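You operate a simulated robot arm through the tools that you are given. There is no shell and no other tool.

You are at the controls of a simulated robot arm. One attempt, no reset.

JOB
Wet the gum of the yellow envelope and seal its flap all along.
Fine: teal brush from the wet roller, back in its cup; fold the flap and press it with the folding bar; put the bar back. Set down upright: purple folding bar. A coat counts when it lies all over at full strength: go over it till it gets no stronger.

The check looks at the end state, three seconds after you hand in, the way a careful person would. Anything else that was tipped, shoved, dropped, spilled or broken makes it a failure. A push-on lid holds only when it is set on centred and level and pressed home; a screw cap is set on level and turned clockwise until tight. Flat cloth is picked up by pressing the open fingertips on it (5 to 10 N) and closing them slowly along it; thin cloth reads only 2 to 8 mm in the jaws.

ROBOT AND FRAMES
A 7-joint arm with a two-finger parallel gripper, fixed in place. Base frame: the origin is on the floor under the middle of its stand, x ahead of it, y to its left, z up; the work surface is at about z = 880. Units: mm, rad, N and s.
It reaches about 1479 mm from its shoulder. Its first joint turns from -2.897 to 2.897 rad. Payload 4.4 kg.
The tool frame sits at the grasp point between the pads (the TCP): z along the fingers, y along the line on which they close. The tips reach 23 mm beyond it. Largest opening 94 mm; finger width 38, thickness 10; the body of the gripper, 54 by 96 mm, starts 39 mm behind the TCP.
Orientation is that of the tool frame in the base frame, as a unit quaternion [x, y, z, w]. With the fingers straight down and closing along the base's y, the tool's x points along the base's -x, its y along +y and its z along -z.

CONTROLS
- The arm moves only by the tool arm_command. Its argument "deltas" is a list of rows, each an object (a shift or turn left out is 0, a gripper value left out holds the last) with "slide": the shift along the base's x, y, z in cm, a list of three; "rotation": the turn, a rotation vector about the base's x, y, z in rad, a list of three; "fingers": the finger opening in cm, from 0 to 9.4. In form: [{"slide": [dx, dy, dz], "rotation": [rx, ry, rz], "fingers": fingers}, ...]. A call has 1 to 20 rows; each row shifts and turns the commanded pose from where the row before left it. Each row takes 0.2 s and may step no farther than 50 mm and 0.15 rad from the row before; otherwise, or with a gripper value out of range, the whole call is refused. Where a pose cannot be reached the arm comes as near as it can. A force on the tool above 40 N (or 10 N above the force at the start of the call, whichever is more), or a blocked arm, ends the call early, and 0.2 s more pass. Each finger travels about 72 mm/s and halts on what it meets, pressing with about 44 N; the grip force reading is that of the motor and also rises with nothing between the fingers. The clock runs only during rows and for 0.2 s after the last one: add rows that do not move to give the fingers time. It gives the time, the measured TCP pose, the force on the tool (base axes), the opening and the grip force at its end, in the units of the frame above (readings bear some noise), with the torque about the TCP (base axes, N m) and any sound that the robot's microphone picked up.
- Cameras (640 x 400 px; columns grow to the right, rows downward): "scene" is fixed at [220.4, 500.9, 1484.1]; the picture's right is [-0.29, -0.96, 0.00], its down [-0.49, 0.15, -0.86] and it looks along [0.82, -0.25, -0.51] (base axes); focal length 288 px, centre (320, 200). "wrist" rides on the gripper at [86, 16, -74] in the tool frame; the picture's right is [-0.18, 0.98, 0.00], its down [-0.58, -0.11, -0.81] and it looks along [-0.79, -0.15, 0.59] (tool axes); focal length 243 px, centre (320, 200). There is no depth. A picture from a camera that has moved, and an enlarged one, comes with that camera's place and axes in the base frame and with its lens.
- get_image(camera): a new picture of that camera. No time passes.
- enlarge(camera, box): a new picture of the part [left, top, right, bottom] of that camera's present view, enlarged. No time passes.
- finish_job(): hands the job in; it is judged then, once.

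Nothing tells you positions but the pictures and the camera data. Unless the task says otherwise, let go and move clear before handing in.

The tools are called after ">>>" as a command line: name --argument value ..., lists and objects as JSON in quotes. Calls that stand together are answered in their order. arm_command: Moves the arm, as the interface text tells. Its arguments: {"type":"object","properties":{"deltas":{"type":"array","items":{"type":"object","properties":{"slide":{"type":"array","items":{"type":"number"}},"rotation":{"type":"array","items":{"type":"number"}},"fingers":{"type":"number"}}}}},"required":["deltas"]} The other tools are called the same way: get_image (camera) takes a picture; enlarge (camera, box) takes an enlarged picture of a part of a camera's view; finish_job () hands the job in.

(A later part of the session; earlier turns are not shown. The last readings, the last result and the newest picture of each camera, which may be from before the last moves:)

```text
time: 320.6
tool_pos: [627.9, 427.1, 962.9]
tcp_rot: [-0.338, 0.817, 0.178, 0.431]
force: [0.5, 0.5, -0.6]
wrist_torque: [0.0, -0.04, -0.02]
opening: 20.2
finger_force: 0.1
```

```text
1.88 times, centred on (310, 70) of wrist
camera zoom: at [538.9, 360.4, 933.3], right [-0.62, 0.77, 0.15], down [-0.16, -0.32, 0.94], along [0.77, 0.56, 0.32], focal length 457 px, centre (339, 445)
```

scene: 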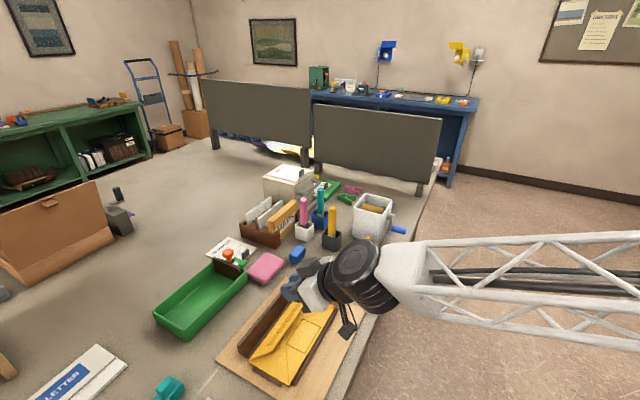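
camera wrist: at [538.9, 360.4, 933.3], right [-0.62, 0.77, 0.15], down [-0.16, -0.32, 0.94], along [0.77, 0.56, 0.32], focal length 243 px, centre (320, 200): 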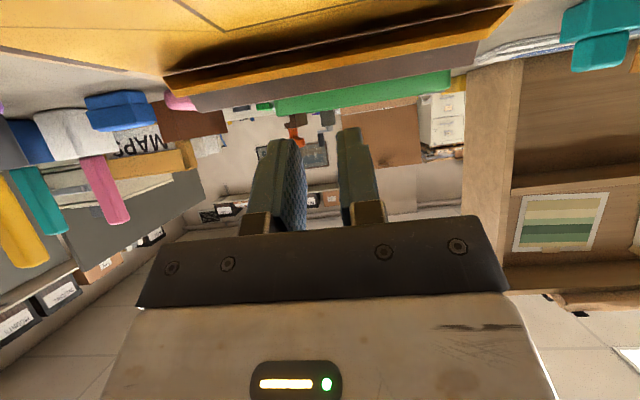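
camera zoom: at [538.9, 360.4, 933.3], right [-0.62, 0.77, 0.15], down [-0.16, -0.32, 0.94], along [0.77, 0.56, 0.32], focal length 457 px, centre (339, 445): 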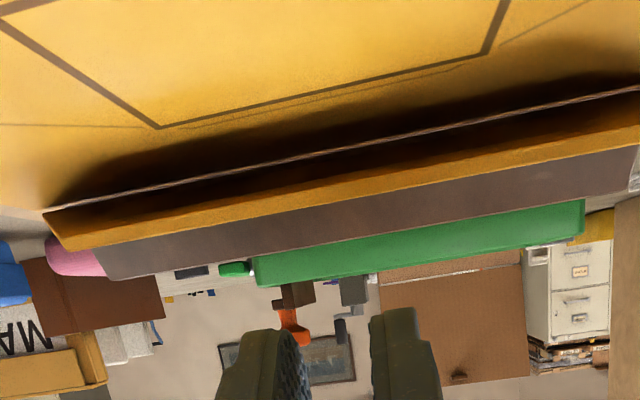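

>>> enlarge --camera "wrist" --box '[160, 20, 340, 110]'

>>> enlarge --camera "wrist" --box '[320, 0, 520, 100]'

```text
3.56 times, centred on (250, 65) of wrist
camera zoom: at [538.9, 360.4, 933.3], right [-0.62, 0.77, 0.15], down [-0.16, -0.32, 0.94], along [0.77, 0.56, 0.32], focal length 863 px, centre (569, 680)
```

zoom: 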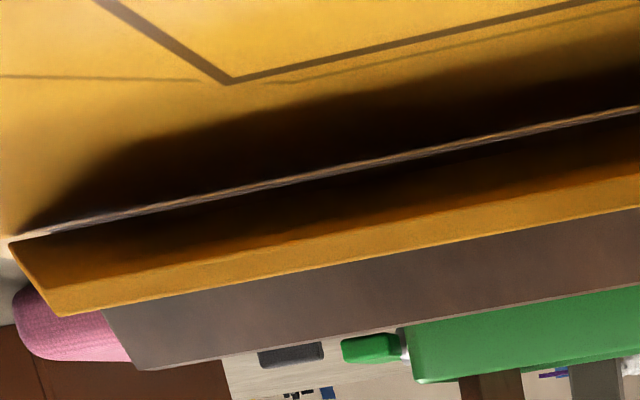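

```text
3.20 times, centred on (420, 50) of wrist
camera zoom: at [538.9, 360.4, 933.3], right [-0.62, 0.77, 0.15], down [-0.16, -0.32, 0.94], along [0.77, 0.56, 0.32], focal length 776 px, centre (0, 680)
```

zoom: 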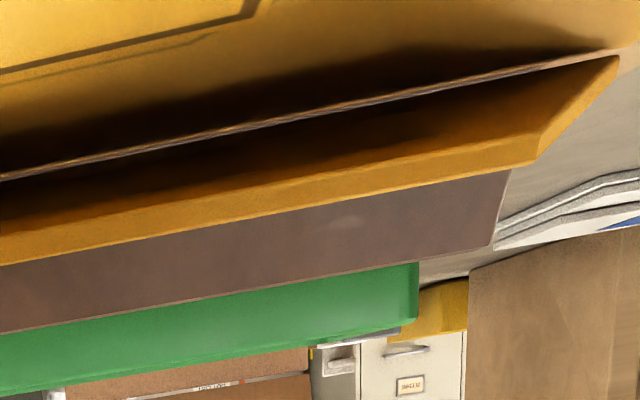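

I can't see the gum in the shadow under the flap, so I'll reopen it with the closed fingertips to check. First I'll reorient the gripper for that.

>>> arm_command --deltas '[{"slide": [-1, -1, 3], "rotation": [-0.0857, 0.0857, 0], "fingers": 0}, {"slide": [-1, -1, 2], "rotation": [-0.0857, 0.0857, 0]}, {"slide": [0, 0, 2], "rotation": [-0.0857, 0.0857, 0]}, {"slide": [0, 0, 0], "rotation": [-0.0857, 0.0857, 0]}, {"rotation": [-0.0857, 0.0857, 0]}, {"rotation": [-0.0857, 0.0857, 0]}, {"rotation": [-0.0857, 0.0857, 0]}, {"rotation": [-0.0857, 0.0857, 0]}, {"rotation": [0, 0, -0.1309]}, {"rotation": [0, 0, -0.1309]}, {"rotation": [0, 0, -0.1309]}, {"rotation": [0, 0, -0.1309]}, {"rotation": [0, 0, -0.1309]}, {"rotation": [0, 0, -0.1309]}, {"rotation": [0, 0, -0.1309]}, {"rotation": [0, 0, -0.1309]}, {"rotation": [0, 0, -0.1309]}, {"rotation": [0, 0, -0.1309]}, {"rotation": [0, 0, -0.1309]}, {"rotation": [0, 0, -0.1309]}]'

>>> arm_command --deltas '[{"rotation": [0.0926, -0.0926, 0]}, {"rotation": [0.0926, -0.0926, 0]}, {"rotation": [0.0926, -0.0926, 0]}, {"rotation": [0.0926, -0.0926, 0]}, {}]'

>>> get_image --camera "wrist"

>>> enlarge --camera "scene" --box '[220, 240, 360, 370]'

```text
time: 324.8
tool_pos: [607.8, 407.1, 1033.3]
tcp_rot: [0.384, 0.923, 0.0, 0.0]
force: [-0.2, 1.0, 0.3]
wrist_torque: [0.01, 0.02, 0.0]
opening: 0.0
finger_force: 42.2
```

```text
time: 326.0
tool_pos: [607.0, 406.5, 1033.1]
tcp_rot: [0.369, 0.893, 0.239, 0.1]
force: [-0.6, 0.2, 0.4]
wrist_torque: [0.01, 0.01, -0.01]
opening: 0.2
finger_force: 42.1
```

```text
taken
camera wrist: at [529.5, 450.5, 1106.9], right [0.73, 0.47, 0.49], down [0.06, -0.76, 0.64], along [0.68, -0.44, -0.59], focal length 243 px, centre (320, 200)
```

wrist: 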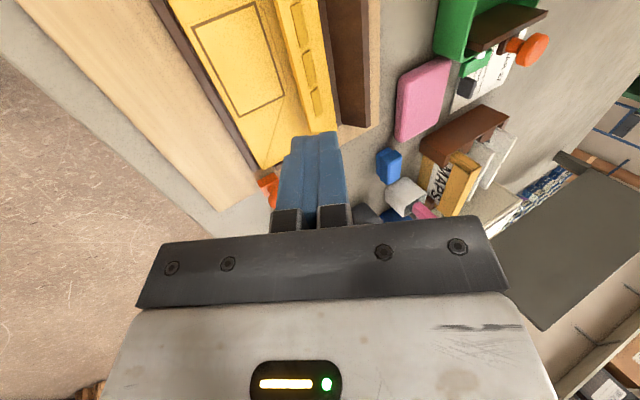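

```text
3.08 times, centred on (290, 305) of scene
camera zoom: at [220.4, 500.9, 1484.1], right [-0.29, -0.96, 0.0], down [-0.49, 0.15, -0.86], along [0.82, -0.25, -0.51], focal length 886 px, centre (412, -123)
```

zoom: 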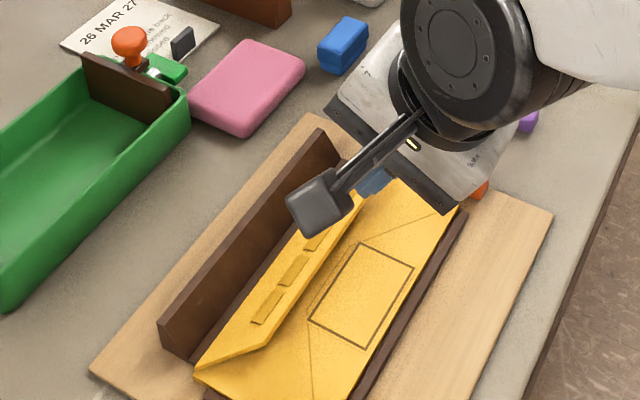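

>>> arm_command --deltas '[{"slide": [0, 0, -4]}, {"slide": [0, 0, -4]}, {"slide": [0, 0, -2.5]}, {}]'

>>> get_image --camera "wrist"

>>> enlarge --camera "scene" --box '[240, 270, 340, 370]'

```text
time: 327.0
tool_pos: [606.7, 405.9, 929.2]
tcp_rot: [0.37, 0.892, 0.24, 0.1]
force: [-0.9, 0.4, 0.4]
wrist_torque: [-0.03, 0.01, 0.01]
opening: 0.1
finger_force: 42.3
```

```text
taken
camera wrist: at [529.6, 450.5, 1002.4], right [0.73, 0.47, 0.49], down [0.06, -0.76, 0.64], along [0.68, -0.44, -0.59], focal length 243 px, centre (320, 200)
```

wrist: 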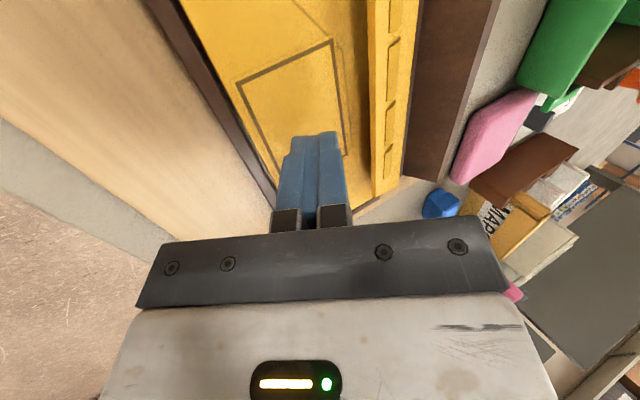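

```text
4.00 times, centred on (290, 320) of scene
camera zoom: at [220.4, 500.9, 1484.1], right [-0.29, -0.96, 0.0], down [-0.49, 0.15, -0.86], along [0.82, -0.25, -0.51], focal length 1152 px, centre (440, -280)
```

zoom: 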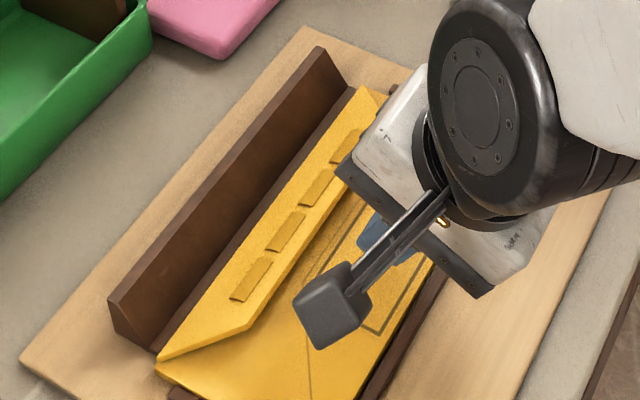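

>>> arm_command --deltas '[{"slide": [0, 0, -0.4]}, {"slide": [0, 0, -0.2]}, {"slide": [0, 0, -0.2]}, {}]'

>>> arm_command --deltas '[{"slide": [0, 0, -0.2]}, {}]'

>>> enlarge --camera "wrist" --box '[240, 60, 440, 220]'

>>> enlarge --camera "scene" --box '[260, 280, 340, 360]'

```text
time: 328.0
tool_pos: [606.7, 406.5, 921.4]
tcp_rot: [0.369, 0.893, 0.239, 0.099]
force: [-1.7, -0.7, -0.1]
wrist_torque: [0.01, 0.03, -0.01]
opening: 0.0
finger_force: 42.2
```

```text
time: 328.6
tool_pos: [607.2, 406.0, 918.6]
tcp_rot: [0.369, 0.893, 0.238, 0.1]
force: [0.5, -0.2, 0.7]
wrist_torque: [-0.02, -0.01, -0.02]
opening: 0.0
finger_force: 42.0
```

```text
2.50 times, centred on (340, 140) of wrist
camera zoom: at [530.0, 451.0, 991.5], right [0.73, 0.47, 0.49], down [0.06, -0.76, 0.64], along [0.68, -0.44, -0.59], focal length 606 px, centre (270, 350)
```

zoom: 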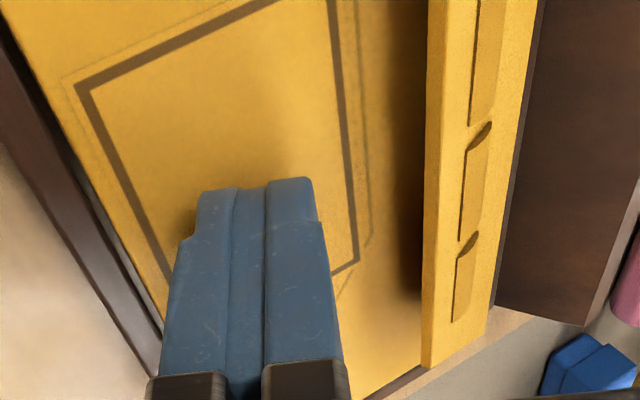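

```text
5.00 times, centred on (300, 320) of scene
camera zoom: at [220.4, 500.9, 1484.1], right [-0.29, -0.96, 0.0], down [-0.49, 0.15, -0.86], along [0.82, -0.25, -0.51], focal length 1440 px, centre (420, -400)
```

zoom: 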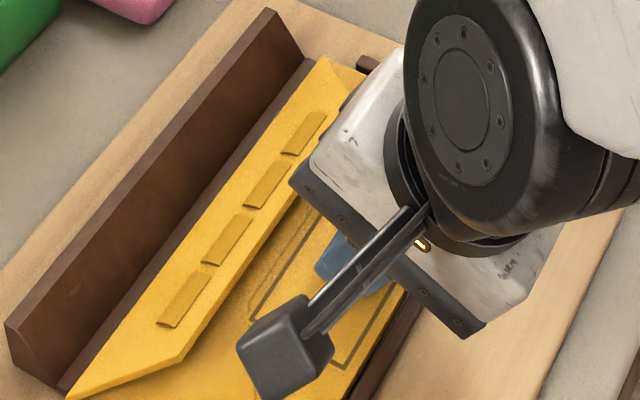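

>>> arm_command --deltas '[{"slide": [0.354, 0.354, 0]}, {"slide": [0.354, 0.354, 0]}, {"slide": [0.354, 0.354, 0]}, {"slide": [0.354, 0.354, 0]}, {"slide": [0.354, 0.354, 0]}, {}]'

>>> enlarge --camera "wrist" --box '[240, 60, 440, 220]'

>>> enlarge --camera "scene" --box '[260, 280, 340, 360]'

```text
time: 330.0
tool_pos: [625.6, 424.4, 917.8]
tcp_rot: [0.369, 0.893, 0.239, 0.1]
force: [0.1, 0.1, 0.4]
wrist_torque: [-0.01, 0.04, 0.01]
opening: 0.0
finger_force: 41.7
```

```text
2.50 times, centred on (340, 140) of wrist
camera zoom: at [547.5, 468.3, 991.6], right [0.73, 0.47, 0.49], down [0.06, -0.76, 0.64], along [0.68, -0.44, -0.59], focal length 606 px, centre (270, 350)
```

zoom: 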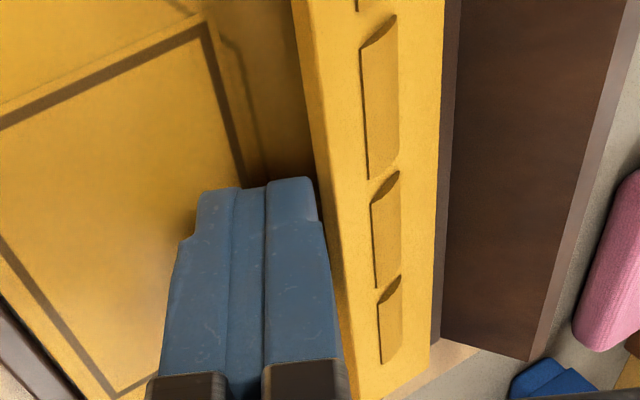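

```text
5.00 times, centred on (300, 320) of scene
camera zoom: at [220.4, 500.9, 1484.1], right [-0.29, -0.96, 0.0], down [-0.49, 0.15, -0.86], along [0.82, -0.25, -0.51], focal length 1440 px, centre (420, -400)
```

zoom: 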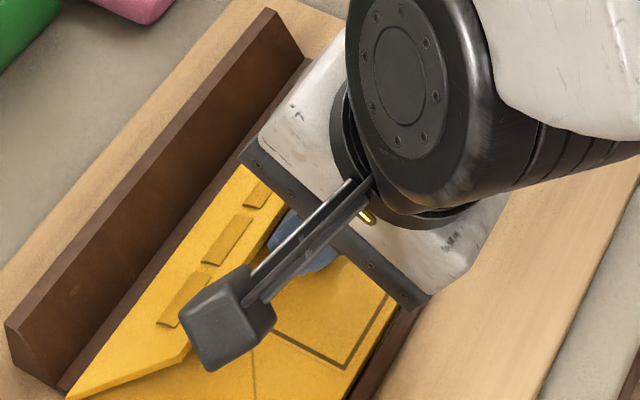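

>>> arm_command --deltas '[{"slide": [0.212, 0.212, 0]}, {"slide": [0.212, 0.212, 0]}, {"slide": [0.212, 0.212, 0]}, {}]'

>>> enlarge --camera "wrist" --box '[240, 60, 440, 220]'

>>> enlarge --camera "scene" --box '[230, 280, 330, 370]'

```text
time: 331.0
tool_pos: [630.9, 430.5, 920.1]
tcp_rot: [0.37, 0.892, 0.239, 0.1]
force: [0.0, -0.5, -0.4]
wrist_torque: [-0.01, -0.03, 0.01]
opening: 0.2
finger_force: 42.1
```

```text
2.50 times, centred on (340, 140) of wrist
camera zoom: at [553.0, 475.0, 991.9], right [0.73, 0.47, 0.49], down [0.06, -0.76, 0.64], along [0.68, -0.44, -0.59], focal length 606 px, centre (270, 350)
```

zoom: 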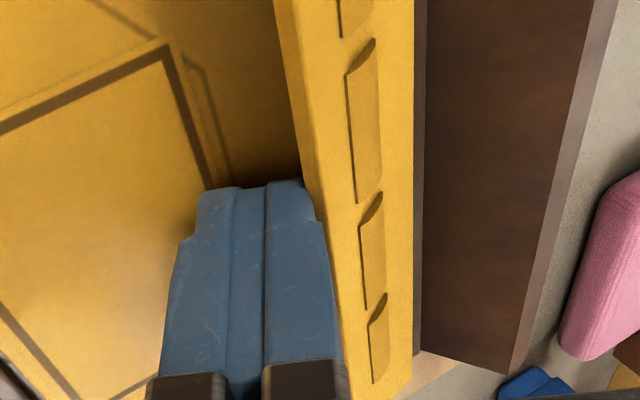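

```text
4.44 times, centred on (280, 325) of scene
camera zoom: at [220.4, 500.9, 1484.1], right [-0.29, -0.96, 0.0], down [-0.49, 0.15, -0.86], along [0.82, -0.25, -0.51], focal length 1280 px, centre (498, -356)
```

zoom: 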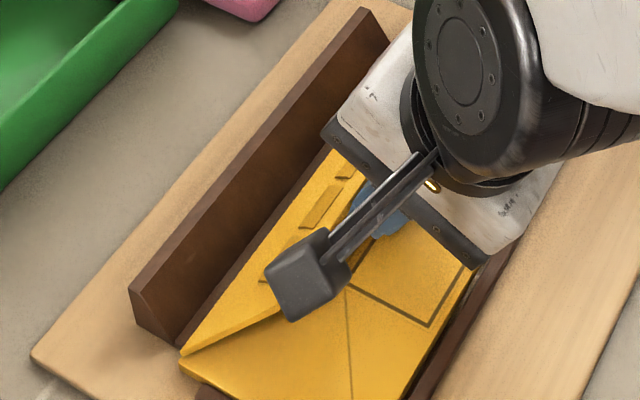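

>>> arm_command --deltas '[{"slide": [0.2, 0.2, 0.5]}, {"slide": [0.2, 0.2, 0.5]}, {"slide": [0.25, 0.25, 0.5]}, {"slide": [0.3, 0.3, 0.4]}, {}]'

>>> enlarge --camera "wrist" --box '[240, 60, 440, 220]'

>>> enlarge --camera "scene" --box '[230, 280, 330, 370]'

```text
time: 332.2
tool_pos: [640.2, 440.5, 938.6]
tcp_rot: [0.37, 0.892, 0.239, 0.1]
force: [0.9, -0.9, -0.1]
wrist_torque: [-0.02, 0.01, -0.02]
opening: 0.0
finger_force: 42.0
```

```text
2.50 times, centred on (340, 140) of wrist
camera zoom: at [563.1, 484.1, 1011.5], right [0.73, 0.47, 0.49], down [0.06, -0.76, 0.64], along [0.68, -0.44, -0.59], focal length 606 px, centre (270, 350)
```

zoom: 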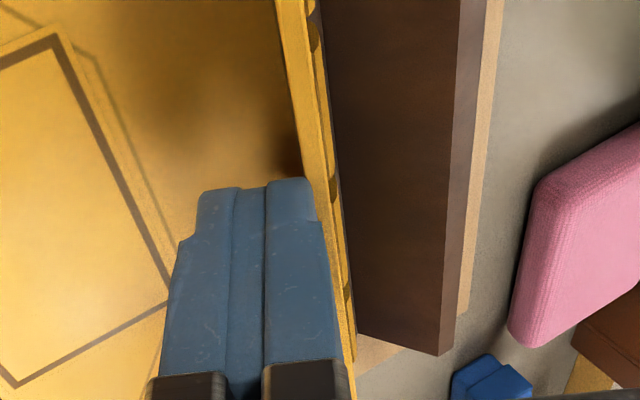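

```text
4.44 times, centred on (280, 325) of scene
camera zoom: at [220.4, 500.9, 1484.1], right [-0.29, -0.96, 0.0], down [-0.49, 0.15, -0.86], along [0.82, -0.25, -0.51], focal length 1280 px, centre (498, -356)
```

zoom: 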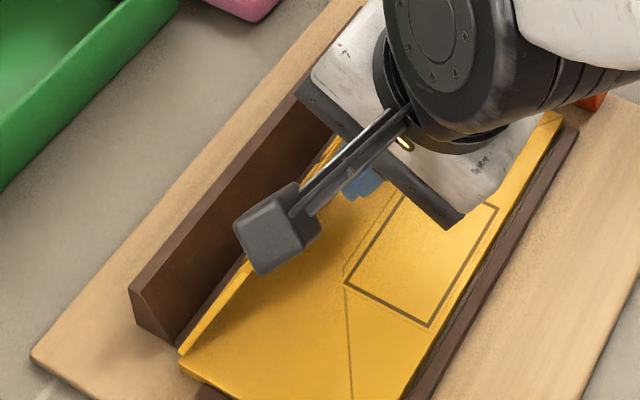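

>>> arm_command --deltas '[{"slide": [0.354, 0.354, 0.1]}, {"slide": [0.354, 0.354, 0]}, {"slide": [0.354, 0.354, 0]}, {"slide": [0.354, 0.354, 0]}, {}, {}]'

>>> enlarge --camera "wrist" --box '[240, 60, 440, 220]'

>>> enlarge --camera "scene" --box '[230, 280, 330, 370]'

```text
time: 333.6
tool_pos: [655.3, 453.1, 939.9]
tcp_rot: [0.369, 0.893, 0.238, 0.1]
force: [-0.1, -0.2, 0.6]
wrist_torque: [-0.01, 0.01, 0.01]
opening: 0.3
finger_force: 42.7
```

```text
2.50 times, centred on (340, 140) of wrist
camera zoom: at [577.2, 498.1, 1011.9], right [0.73, 0.47, 0.49], down [0.06, -0.76, 0.64], along [0.68, -0.44, -0.59], focal length 606 px, centre (270, 350)
```

zoom: 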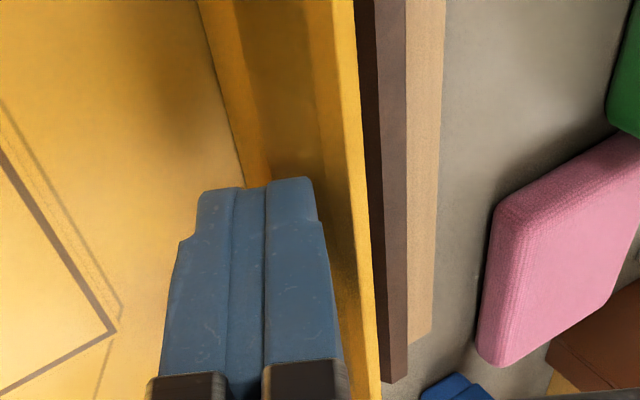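

```text
4.44 times, centred on (280, 325) of scene
camera zoom: at [220.4, 500.9, 1484.1], right [-0.29, -0.96, 0.0], down [-0.49, 0.15, -0.86], along [0.82, -0.25, -0.51], focal length 1280 px, centre (498, -356)
```

zoom: 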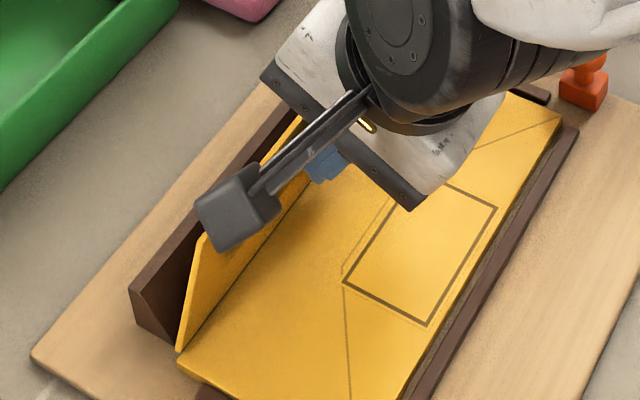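

>>> arm_command --deltas '[{"slide": [-1, -1, 0]}, {"slide": [-2, -2, 2]}, {"slide": [-2.5, -2.5, 3]}, {"slide": [-2.5, -2.5, 3]}, {}]'

>>> enlarge --camera "scene" --box '[240, 275, 340, 365]'

>>> enlarge --camera "scene" --box '[265, 282, 325, 332]'

>>> get_image --camera "wrist"

```text
time: 334.8
tool_pos: [573.8, 373.6, 1017.7]
tcp_rot: [0.37, 0.892, 0.239, 0.1]
force: [-0.2, -1.0, -0.1]
wrist_torque: [0.0, -0.02, 0.01]
opening: 0.1
finger_force: 42.0
```

```text
4.44 times, centred on (290, 320) of scene
camera zoom: at [220.4, 500.9, 1484.1], right [-0.29, -0.96, 0.0], down [-0.49, 0.15, -0.86], along [0.82, -0.25, -0.51], focal length 1280 px, centre (453, -333)
```

zoom: 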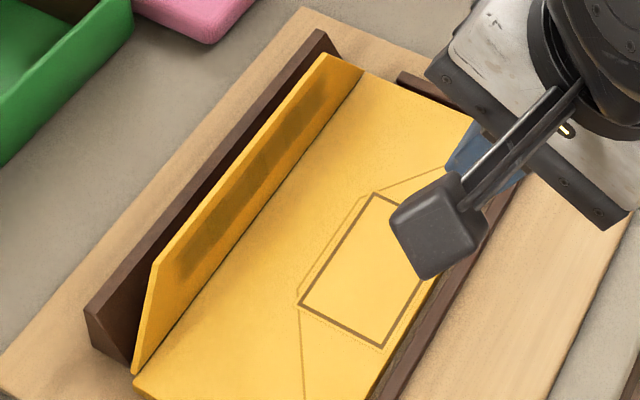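

```text
8.00 times, centred on (295, 307) of scene
camera zoom: at [220.4, 500.9, 1484.1], right [-0.29, -0.96, 0.0], down [-0.49, 0.15, -0.86], along [0.82, -0.25, -0.51], focal length 2304 px, centre (520, -656)
```

zoom: 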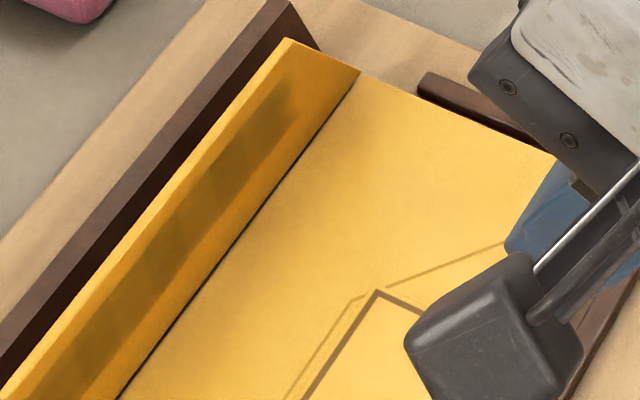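

```text
taken
camera wrist: at [495.8, 417.1, 1090.4], right [0.73, 0.47, 0.49], down [0.06, -0.76, 0.64], along [0.68, -0.44, -0.59], focal length 243 px, centre (320, 200)
```

wrist: 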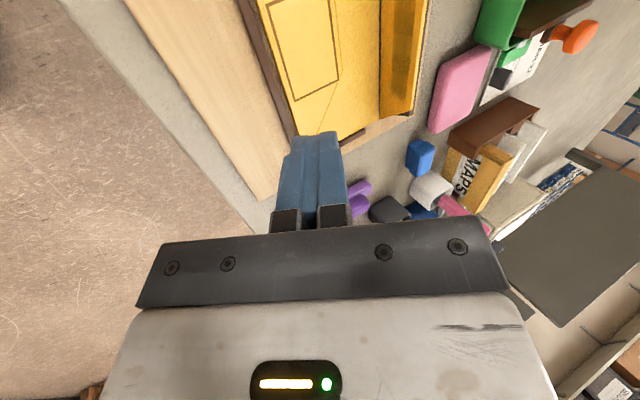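

The gum is still wet, so it isn't drying. Comparing with the brush track, my strokes ran along the middle of the band and probably missed its upper and lower edges. I'll fetch the brush again and coat those too.

>>> arm_command --deltas '[{"slide": [0, 0, 2], "rotation": [-0.0926, 0.0926, 0], "fingers": 2}, {"slide": [0, 0, 2], "rotation": [-0.0926, 0.0926, 0], "fingers": 5}, {"rotation": [-0.0926, 0.0926, 0]}, {"rotation": [-0.0926, 0.0926, 0]}, {"slide": [3.7, -1, 0.74], "rotation": [0, 0, 0.1309]}, {"slide": [3.7, -1, 0.74], "rotation": [0, 0, 0.1309]}, {"slide": [3.7, -1, 0.74], "rotation": [0, 0, 0.1309]}, {"slide": [3.7, -1, 0.74], "rotation": [0, 0, 0.1309]}, {"slide": [3.7, -1, 0.74], "rotation": [0, 0, 0.1309]}, {"slide": [3.7, -1, 0.74], "rotation": [0, 0, 0.1309]}, {"slide": [3.7, -1, 0.74], "rotation": [0, 0, 0.1309]}, {"slide": [3.7, -1, 0.74], "rotation": [0, 0, 0.1309]}, {"slide": [3.7, -1, 0.74], "rotation": [0, 0, 0.1309]}, {"slide": [3.7, -1, 0.74], "rotation": [0, 0, 0.1309]}, {"slide": [3.7, -1, 0.74], "rotation": [0, 0, 0.1309]}, {"slide": [3.68, -1.03, 0.74], "rotation": [0, 0, 0.1309]}, {}]'

>>> enlarge --camera "wrist" --box '[240, 0, 440, 130]'

>>> enlarge --camera "scene" --box '[240, 275, 340, 365]'

>>> enlarge --camera "scene" --box '[265, 282, 325, 332]'

```text
time: 338.4
tool_pos: [1020.1, 254.9, 1146.0]
tcp_rot: [-0.383, 0.924, 0.0, 0.002]
force: [0.0, -0.3, 0.1]
wrist_torque: [-0.02, 0.0, -0.02]
opening: 49.8
finger_force: 0.1
```

```text
3.08 times, centred on (340, 65) of wrist
camera zoom: at [947.8, 203.4, 1220.3], right [-0.57, 0.82, 0.0], down [0.49, 0.33, 0.81], along [0.67, 0.46, -0.59], focal length 746 px, centre (258, 615)
```

zoom: 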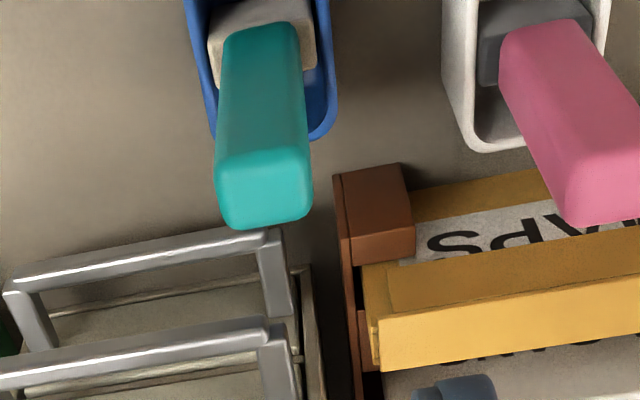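

```text
4.44 times, centred on (290, 320) of scene
camera zoom: at [220.4, 500.9, 1484.1], right [-0.29, -0.96, 0.0], down [-0.49, 0.15, -0.86], along [0.82, -0.25, -0.51], focal length 1280 px, centre (453, -333)
```

zoom: 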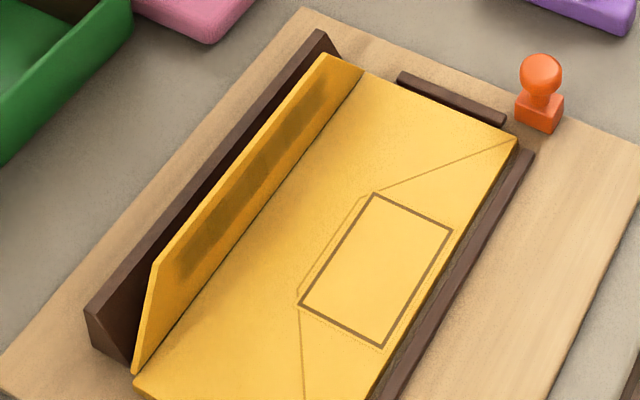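

```text
8.00 times, centred on (295, 307) of scene
camera zoom: at [220.4, 500.9, 1484.1], right [-0.29, -0.96, 0.0], down [-0.49, 0.15, -0.86], along [0.82, -0.25, -0.51], focal length 2304 px, centre (520, -656)
```

zoom: 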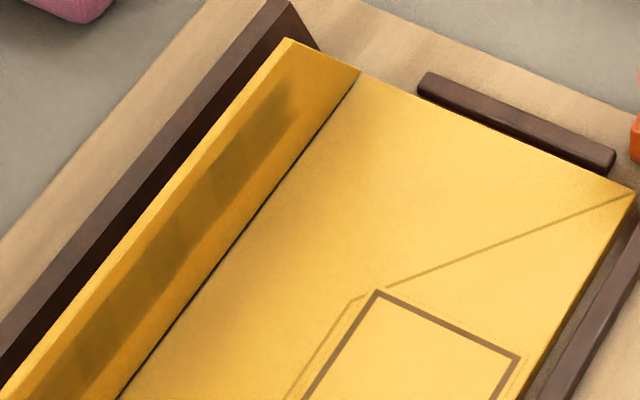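

>>> arm_command --deltas '[{"slide": [-0.19, 0, -4]}, {"slide": [0, 0, -4.5]}, {"slide": [0, 0, -4]}, {"slide": [0, 0, -2.1]}, {}]'

>>> get_image --camera "wrist"

```text
time: 339.6
tool_pos: [1017.1, 253.8, 1000.6]
tcp_rot: [-0.382, 0.924, 0.0, 0.001]
force: [-0.2, -0.2, -0.1]
wrist_torque: [0.0, 0.01, -0.01]
opening: 50.0
finger_force: 0.1
```

```text
taken
camera wrist: at [943.7, 202.6, 1074.9], right [-0.57, 0.82, 0.0], down [0.49, 0.33, 0.81], along [0.67, 0.46, -0.59], focal length 243 px, centre (320, 200)
```

wrist: 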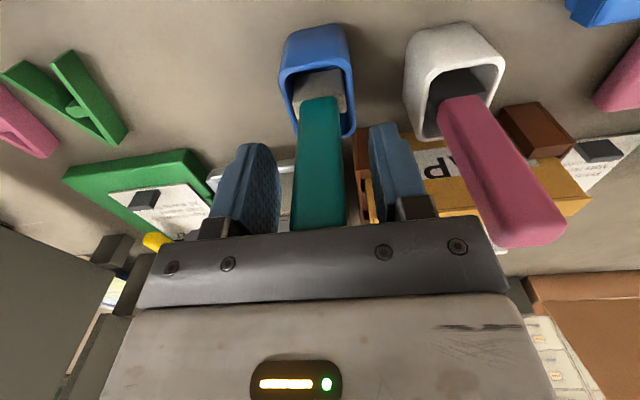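

>>> arm_command --deltas '[{"fingers": 3.2}, {"fingers": 2.6}, {"fingers": 1.0}, {"fingers": 1.0}, {"fingers": 1.0}]'

```text
time: 340.8
tool_pos: [1016.5, 253.3, 1001.4]
tcp_rot: [-0.382, 0.924, 0.0, 0.001]
force: [-0.6, -0.1, -0.2]
wrist_torque: [-0.02, -0.03, 0.0]
opening: 23.4
finger_force: 44.0
```

>>> arm_command --deltas '[{"slide": [0, 0, 2]}, {"slide": [0, 0, 4]}, {"slide": [0, 0, 4]}, {"slide": [0, 0, 4]}, {"slide": [-2.165, -3.84, 0]}, {"slide": [-2.165, -3.84, 0]}, {"slide": [-2.165, -3.84, 0]}, {"slide": [-2.165, -3.84, 0]}, {}, {"slide": [0, 0, -3]}, {"slide": [0, 0, -1.8]}, {}]'

>>> enlarge --camera "wrist" --box '[220, 0, 420, 160]'

>>> enlarge --camera "scene" --box '[330, 160, 410, 240]'

```text
time: 343.4
tool_pos: [929.4, 99.9, 1093.7]
tcp_rot: [-0.382, 0.924, 0.001, 0.0]
force: [0.7, -0.3, -0.1]
wrist_torque: [-0.01, -0.01, 0.01]
opening: 23.2
finger_force: 44.0
```

```text
2.50 times, centred on (320, 80) of wrist
camera zoom: at [856.3, 49.6, 1169.0], right [-0.57, 0.82, 0.0], down [0.49, 0.33, 0.81], along [0.67, 0.46, -0.59], focal length 606 px, centre (320, 500)
```

zoom: 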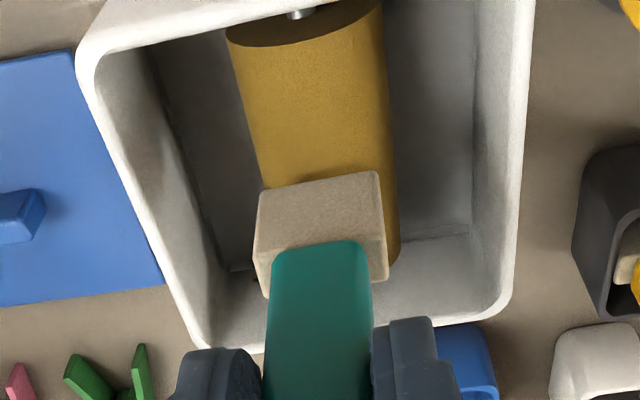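

```text
5.00 times, centred on (370, 200) of scene
camera zoom: at [220.4, 500.9, 1484.1], right [-0.29, -0.96, 0.0], down [-0.49, 0.15, -0.86], along [0.82, -0.25, -0.51], focal length 1440 px, centre (70, 200)
```

zoom: 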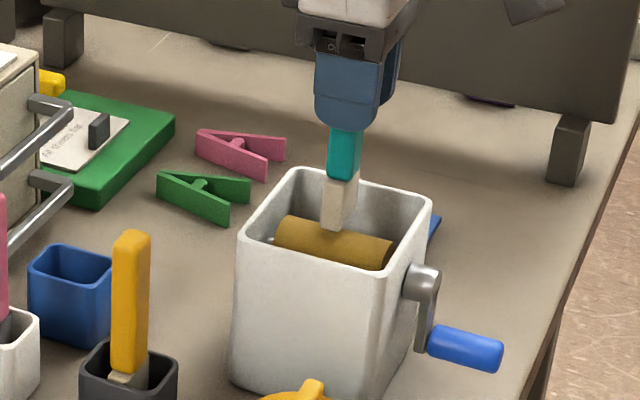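

>>> arm_command --deltas '[{"slide": [0, 0, -0.3]}, {"slide": [0, 0, -0.2]}, {"slide": [0, 0, -0.2]}, {}]'

>>> arm_command --deltas '[{"slide": [0, 0, -0.1]}, {}]'

```text
time: 344.4
tool_pos: [929.4, 100.7, 1086.3]
tcp_rot: [-0.383, 0.924, 0.0, 0.001]
force: [-0.2, 0.4, -0.9]
wrist_torque: [0.0, 0.01, -0.02]
opening: 23.2
finger_force: 44.1
```

```text
time: 345.0
tool_pos: [930.6, 101.0, 1085.8]
tcp_rot: [-0.382, 0.924, 0.0, 0.001]
force: [-0.4, -0.6, -0.5]
wrist_torque: [-0.01, -0.01, -0.02]
opening: 23.0
finger_force: 44.1
```

>>> arm_command --deltas '[{"slide": [0, 0, -0.12]}, {}]'

>>> arm_command --deltas '[{"slide": [0, 0, -0.1]}, {}]'

```text
time: 345.6
tool_pos: [930.4, 100.8, 1085.3]
tcp_rot: [-0.383, 0.924, 0.001, 0.001]
force: [-0.3, -0.8, 2.1]
wrist_torque: [-0.03, 0.08, 0.02]
opening: 23.2
finger_force: 43.7
```

```text
time: 346.2
tool_pos: [931.3, 102.2, 1084.1]
tcp_rot: [-0.383, 0.924, 0.0, 0.0]
force: [-3.4, -1.6, 12.7]
wrist_torque: [-0.07, 0.27, 0.02]
opening: 23.6
finger_force: 43.7
```

>>> arm_command --deltas '[{"slide": [0.35, 0.35, 0]}, {"slide": [0.35, 0.35, 0]}, {"slide": [0.35, 0.35, 0]}, {"slide": [0.35, 0.35, 0]}, {}, {}, {"slide": [-0.35, -0.35, 0]}, {"slide": [-0.35, -0.35, 0]}, {"slide": [-0.35, -0.35, 0]}, {"slide": [-0.35, -0.35, 0]}, {"slide": [-0.35, -0.35, 0]}, {"slide": [-0.35, -0.35, 0]}, {"slide": [-0.35, -0.35, 0]}, {}, {}, {"slide": [0.35, 0.35, 0]}, {"slide": [0.35, 0.35, 0]}, {"slide": [0.35, 0.35, 0]}, {}, {}]'

>>> enlarge --camera "scene" --box '[340, 170, 400, 230]'

```text
time: 350.4
tool_pos: [929.9, 99.4, 1083.9]
tcp_rot: [-0.383, 0.924, 0.0, 0.0]
force: [-1.5, -2.6, 16.1]
wrist_torque: [-0.27, 0.21, 0.01]
opening: 23.3
finger_force: 44.3
```

```text
6.67 times, centred on (370, 200) of scene
camera zoom: at [220.4, 500.9, 1484.1], right [-0.29, -0.96, 0.0], down [-0.49, 0.15, -0.86], along [0.82, -0.25, -0.51], focal length 1920 px, centre (-13, 200)
```

zoom: 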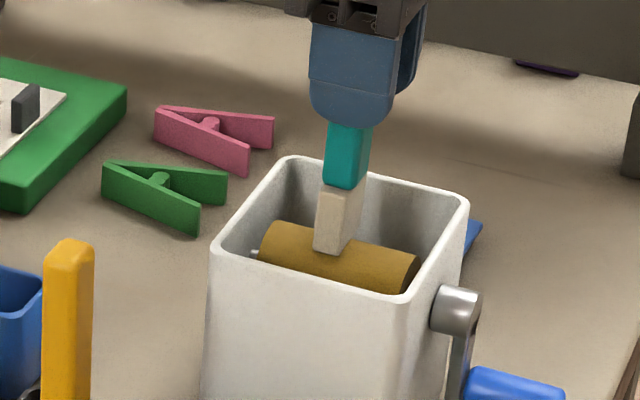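

>>> arm_command --deltas '[{"slide": [0, 0, 3.8]}, {"slide": [0, 0, 3.9]}, {"slide": [-3.78, 2.53, 0], "rotation": [0.06857, -0.06857, 0]}, {"slide": [-3.78, 2.53, 0], "rotation": [0.06857, -0.06857, 0]}, {"slide": [-3.78, 2.53, 0], "rotation": [0.06857, -0.06857, 0]}, {"slide": [-3.78, 2.53, -0.8], "rotation": [0.06857, -0.06857, 0]}, {"slide": [-3.78, 2.53, -0.8], "rotation": [0.06857, -0.06857, 0]}, {"slide": [-3.78, 2.53, -1.3], "rotation": [0.06857, -0.06857, 0]}, {"slide": [-3.78, 2.53, -1.3], "rotation": [0.06857, -0.06857, 0]}, {"slide": [-3.78, 2.53, -1.3], "rotation": [0.06857, -0.06857, 0]}, {"slide": [-3.78, 2.53, -1.3], "rotation": [0.06857, -0.06857, 0]}, {"slide": [-3.79, 2.51, -1.3], "rotation": [0.06857, -0.06857, 0]}, {"slide": [2.6, 0, -3.17]}, {"slide": [2.6, 0, -3.17]}, {"slide": [2.6, 0, -3]}, {}]'

>>> enlarge --camera "wrist" --box '[180, 0, 460, 120]'

>>> enlarge --camera "wrist" --box '[300, 0, 460, 100]'

>>> enlarge --camera "scene" --box '[240, 275, 340, 365]'

```text
time: 353.8
tool_pos: [629.9, 351.2, 987.6]
tcp_rot: [-0.338, 0.818, 0.177, 0.431]
force: [0.4, -0.5, -1.0]
wrist_torque: [-0.01, 0.02, -0.02]
opening: 23.2
finger_force: 44.0
```

```text
2.29 times, centred on (320, 60) of wrist
camera zoom: at [540.5, 284.8, 958.2], right [-0.62, 0.77, 0.15], down [-0.16, -0.32, 0.93], along [0.77, 0.56, 0.32], focal length 555 px, centre (320, 520)
```

zoom: 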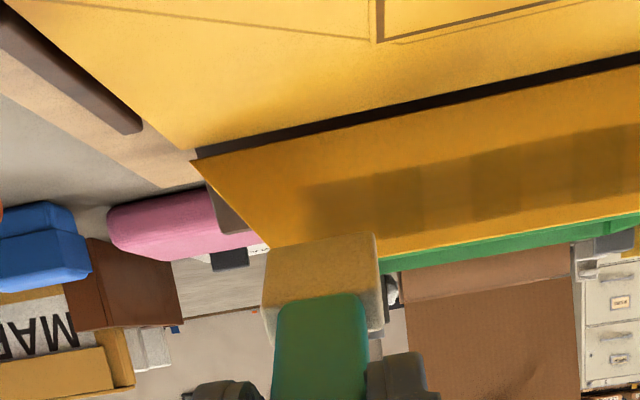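

```text
4.00 times, centred on (380, 50) of wrist
camera zoom: at [540.5, 284.8, 958.2], right [-0.62, 0.77, 0.15], down [-0.16, -0.32, 0.93], along [0.77, 0.56, 0.32], focal length 970 px, centre (80, 800)
```

zoom: 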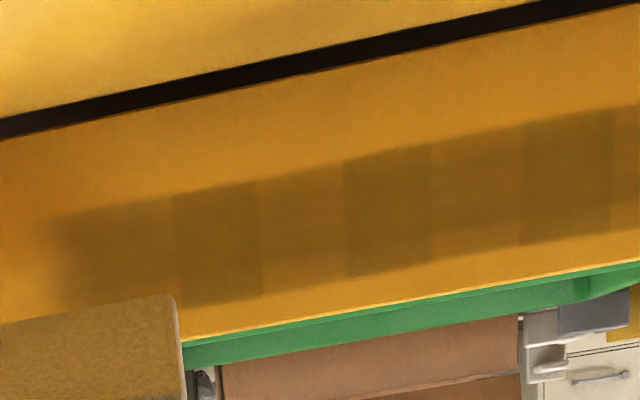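

```text
4.44 times, centred on (290, 320) of scene
camera zoom: at [220.4, 500.9, 1484.1], right [-0.29, -0.96, 0.0], down [-0.49, 0.15, -0.86], along [0.82, -0.25, -0.51], focal length 1280 px, centre (453, -333)
```

zoom: 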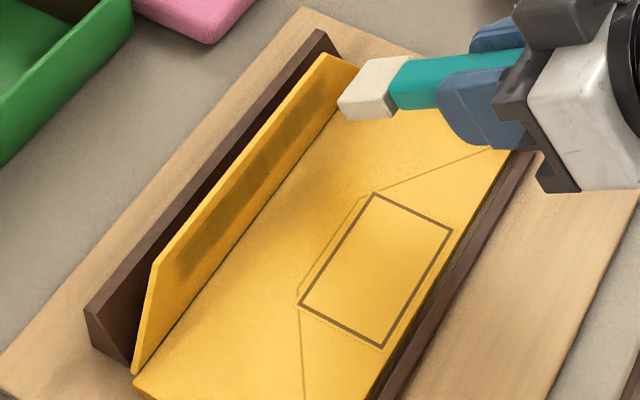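

>>> arm_command --deltas '[{"slide": [1.76, 0.94, -0.59]}, {"slide": [0.41, 0.41, -0.4]}, {"slide": [0.41, 0.41, -0.4]}, {"slide": [0.41, 0.41, -0.39]}, {}]'

>>> enlarge --camera "wrist" --box '[230, 20, 430, 120]'

>>> enlarge --camera "scene" --box '[240, 275, 340, 365]'

```text
time: 355.0
tool_pos: [659.5, 373.7, 971.5]
tcp_rot: [-0.338, 0.817, 0.179, 0.432]
force: [-0.4, -0.5, 0.1]
wrist_torque: [-0.01, 0.02, -0.04]
opening: 23.0
finger_force: 44.1
```

```text
3.20 times, centred on (330, 70) of wrist
camera zoom: at [569.8, 307.4, 939.8], right [-0.62, 0.77, 0.15], down [-0.16, -0.32, 0.93], along [0.77, 0.56, 0.32], focal length 776 px, centre (288, 616)
```

zoom: 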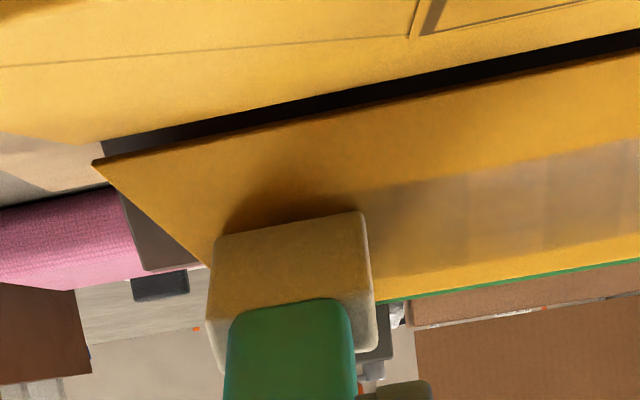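

```text
4.44 times, centred on (290, 320) of scene
camera zoom: at [220.4, 500.9, 1484.1], right [-0.29, -0.96, 0.0], down [-0.49, 0.15, -0.86], along [0.82, -0.25, -0.51], focal length 1280 px, centre (453, -333)
```

zoom: 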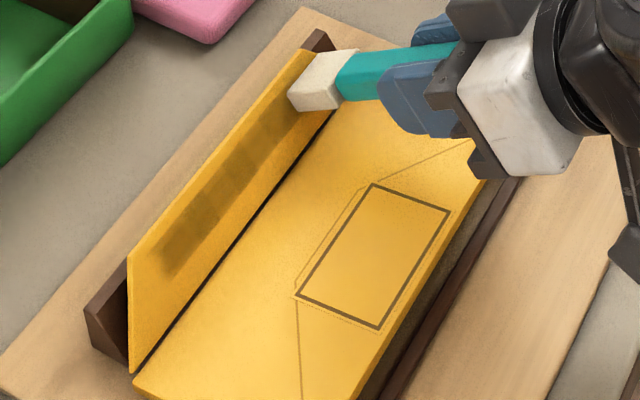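

This view shows the brush's hinge-side edge is still about 4 mm short of the band's lower boundary, so the earlier passes covered only the outer part. I'll move the brush lower on the flap and sweep the whole length there.

>>> arm_command --deltas '[{"slide": [-0.35, -0.35, 0.1]}, {"slide": [0.1, 0.1, -0.64]}, {}]'

>>> enlarge --camera "wrist" --box '[230, 20, 430, 120]'

>>> enlarge --camera "scene" --box '[240, 275, 340, 365]'

```text
time: 355.8
tool_pos: [656.8, 373.2, 961.8]
tcp_rot: [-0.339, 0.817, 0.179, 0.43]
force: [-1.0, -0.6, -0.2]
wrist_torque: [0.0, 0.02, 0.0]
opening: 23.3
finger_force: 44.0
```

```text
3.20 times, centred on (330, 70) of wrist
camera zoom: at [567.4, 304.5, 933.7], right [-0.62, 0.77, 0.15], down [-0.16, -0.32, 0.94], along [0.77, 0.56, 0.32], focal length 776 px, centre (288, 616)
```

zoom: 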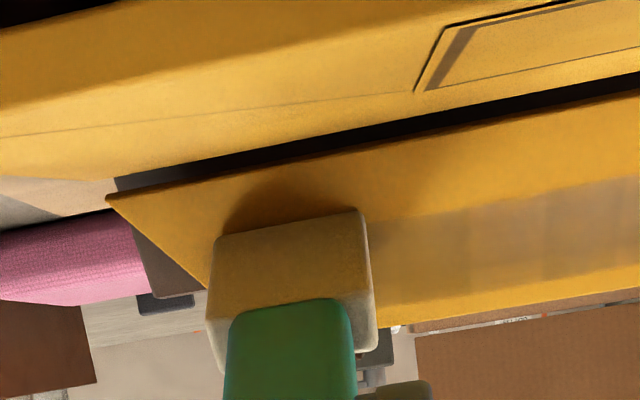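

```text
4.44 times, centred on (290, 320) of scene
camera zoom: at [220.4, 500.9, 1484.1], right [-0.29, -0.96, 0.0], down [-0.49, 0.15, -0.86], along [0.82, -0.25, -0.51], focal length 1280 px, centre (453, -333)
```

zoom: 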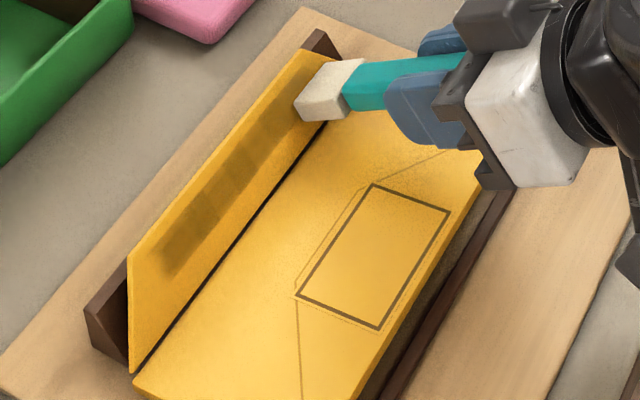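

>>> arm_command --deltas '[{"slide": [0.2, -0.2, 0]}, {"slide": [0.2, -0.2, 0]}, {}, {}, {"slide": [-0.2, 0.2, 0]}, {"slide": [-0.2, 0.2, 0]}, {"slide": [-0.2, 0.2, 0]}, {"slide": [-0.2, 0.2, 0]}, {"slide": [-0.2, 0.2, 0]}, {"slide": [-0.2, 0.2, 0]}, {"slide": [-0.2, 0.2, 0]}, {"slide": [-0.2, 0.2, 0]}, {"slide": [-0.2, 0.2, 0]}, {"slide": [-0.2, 0.2, 0]}, {"slide": [-0.2, 0.2, 0]}, {"slide": [-0.2, 0.2, 0]}, {"slide": [-0.2, 0.2, 0]}, {"slide": [-0.2, 0.2, 0]}, {"slide": [-0.2, 0.2, 0]}, {"slide": [-0.2, 0.2, 0]}]'

>>> enlarge --camera "wrist" --box '[180, 0, 460, 130]'

>>> arm_command --deltas '[{"slide": [-0.2, 0.2, 0]}, {"slide": [-0.2, 0.2, 0]}, {"slide": [-0.2, 0.2, 0]}, {"slide": [-0.2, 0.2, 0]}, {"slide": [-0.2, 0.2, 0]}, {"slide": [-0.2, 0.2, 0]}, {"slide": [-0.2, 0.2, 0]}, {"slide": [-0.2, 0.2, 0]}, {"slide": [-0.2, 0.2, 0]}, {"slide": [-0.2, 0.2, 0]}, {"slide": [-0.2, 0.2, 0]}, {"slide": [-0.2, 0.2, 0]}, {"slide": [-0.2, 0.2, 0]}, {"slide": [-0.2, 0.2, 0]}, {"slide": [-0.2, 0.2, 0]}, {"slide": [-0.2, 0.2, 0]}, {"slide": [-0.2, 0.2, 0]}, {"slide": [-0.2, 0.2, 0]}, {"slide": [-0.2, 0.2, 0]}, {"slide": [-0.2, 0.2, 0]}]'

>>> arm_command --deltas '[{"slide": [-0.2, 0.2, 0]}, {"slide": [-0.2, 0.2, 0]}, {"slide": [-0.2, 0.2, 0]}, {"slide": [-0.2, 0.2, 0]}, {"slide": [-0.2, 0.2, 0]}, {"slide": [-0.2, 0.2, 0]}, {"slide": [-0.2, 0.2, 0]}, {"slide": [-0.2, 0.2, 0]}, {"slide": [-0.2, 0.2, 0]}, {"slide": [-0.2, 0.2, 0]}, {"slide": [-0.2, 0.2, 0]}, {"slide": [-0.2, 0.2, 0]}, {}, {}]'

>>> enlarge --camera "wrist" --box '[180, 0, 460, 130]'

>>> enlarge --camera "scene" --box '[265, 282, 325, 332]'

```text
time: 360.0
tool_pos: [629.3, 400.6, 963.5]
tcp_rot: [-0.338, 0.817, 0.177, 0.432]
force: [-0.3, 0.1, -0.6]
wrist_torque: [-0.01, 0.0, -0.05]
opening: 23.1
finger_force: 44.5
```

```text
2.29 times, centred on (320, 65) of wrist
camera zoom: at [540.0, 333.5, 934.4], right [-0.62, 0.77, 0.15], down [-0.16, -0.32, 0.94], along [0.77, 0.56, 0.32], focal length 555 px, centre (320, 509)
```

zoom: 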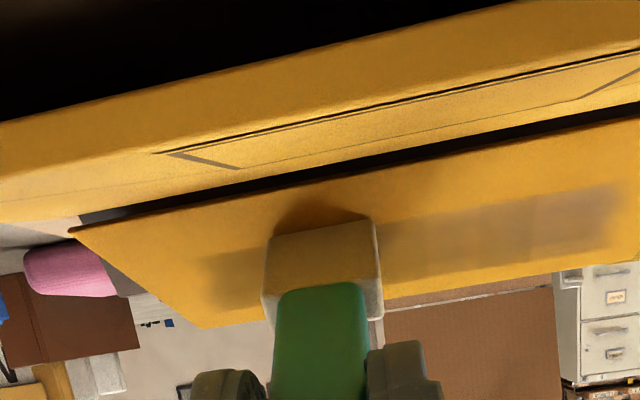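

```text
time: 364.2
tool_pos: [589.5, 440.8, 962.4]
tcp_rot: [-0.338, 0.817, 0.178, 0.432]
force: [0.0, 0.0, 0.2]
wrist_torque: [0.0, -0.02, -0.03]
opening: 23.3
finger_force: 44.0
```

```text
time: 367.2
tool_pos: [564.8, 465.4, 963.0]
tcp_rot: [-0.339, 0.817, 0.179, 0.431]
force: [0.7, -0.9, 0.0]
wrist_torque: [0.0, 0.02, -0.04]
opening: 23.2
finger_force: 43.5
```

```text
2.29 times, centred on (320, 65) of wrist
camera zoom: at [476.2, 397.5, 934.3], right [-0.62, 0.77, 0.15], down [-0.16, -0.32, 0.94], along [0.77, 0.56, 0.32], focal length 555 px, centre (320, 509)
```

zoom: 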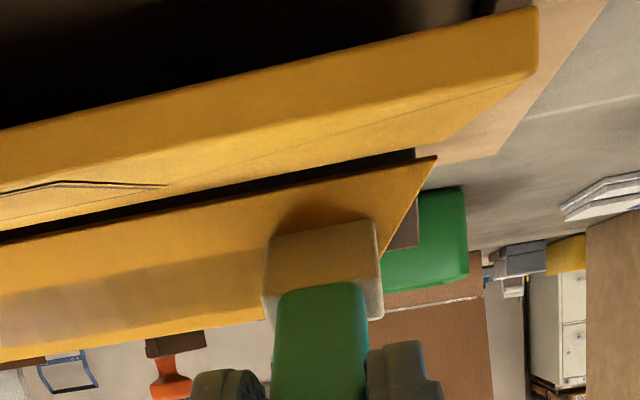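

```text
8.00 times, centred on (295, 307) of scene
camera zoom: at [220.4, 500.9, 1484.1], right [-0.29, -0.96, 0.0], down [-0.49, 0.15, -0.86], along [0.82, -0.25, -0.51], focal length 2304 px, centre (520, -656)
```

zoom: 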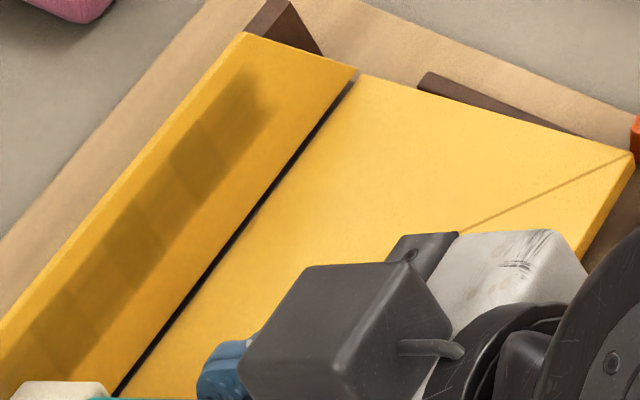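

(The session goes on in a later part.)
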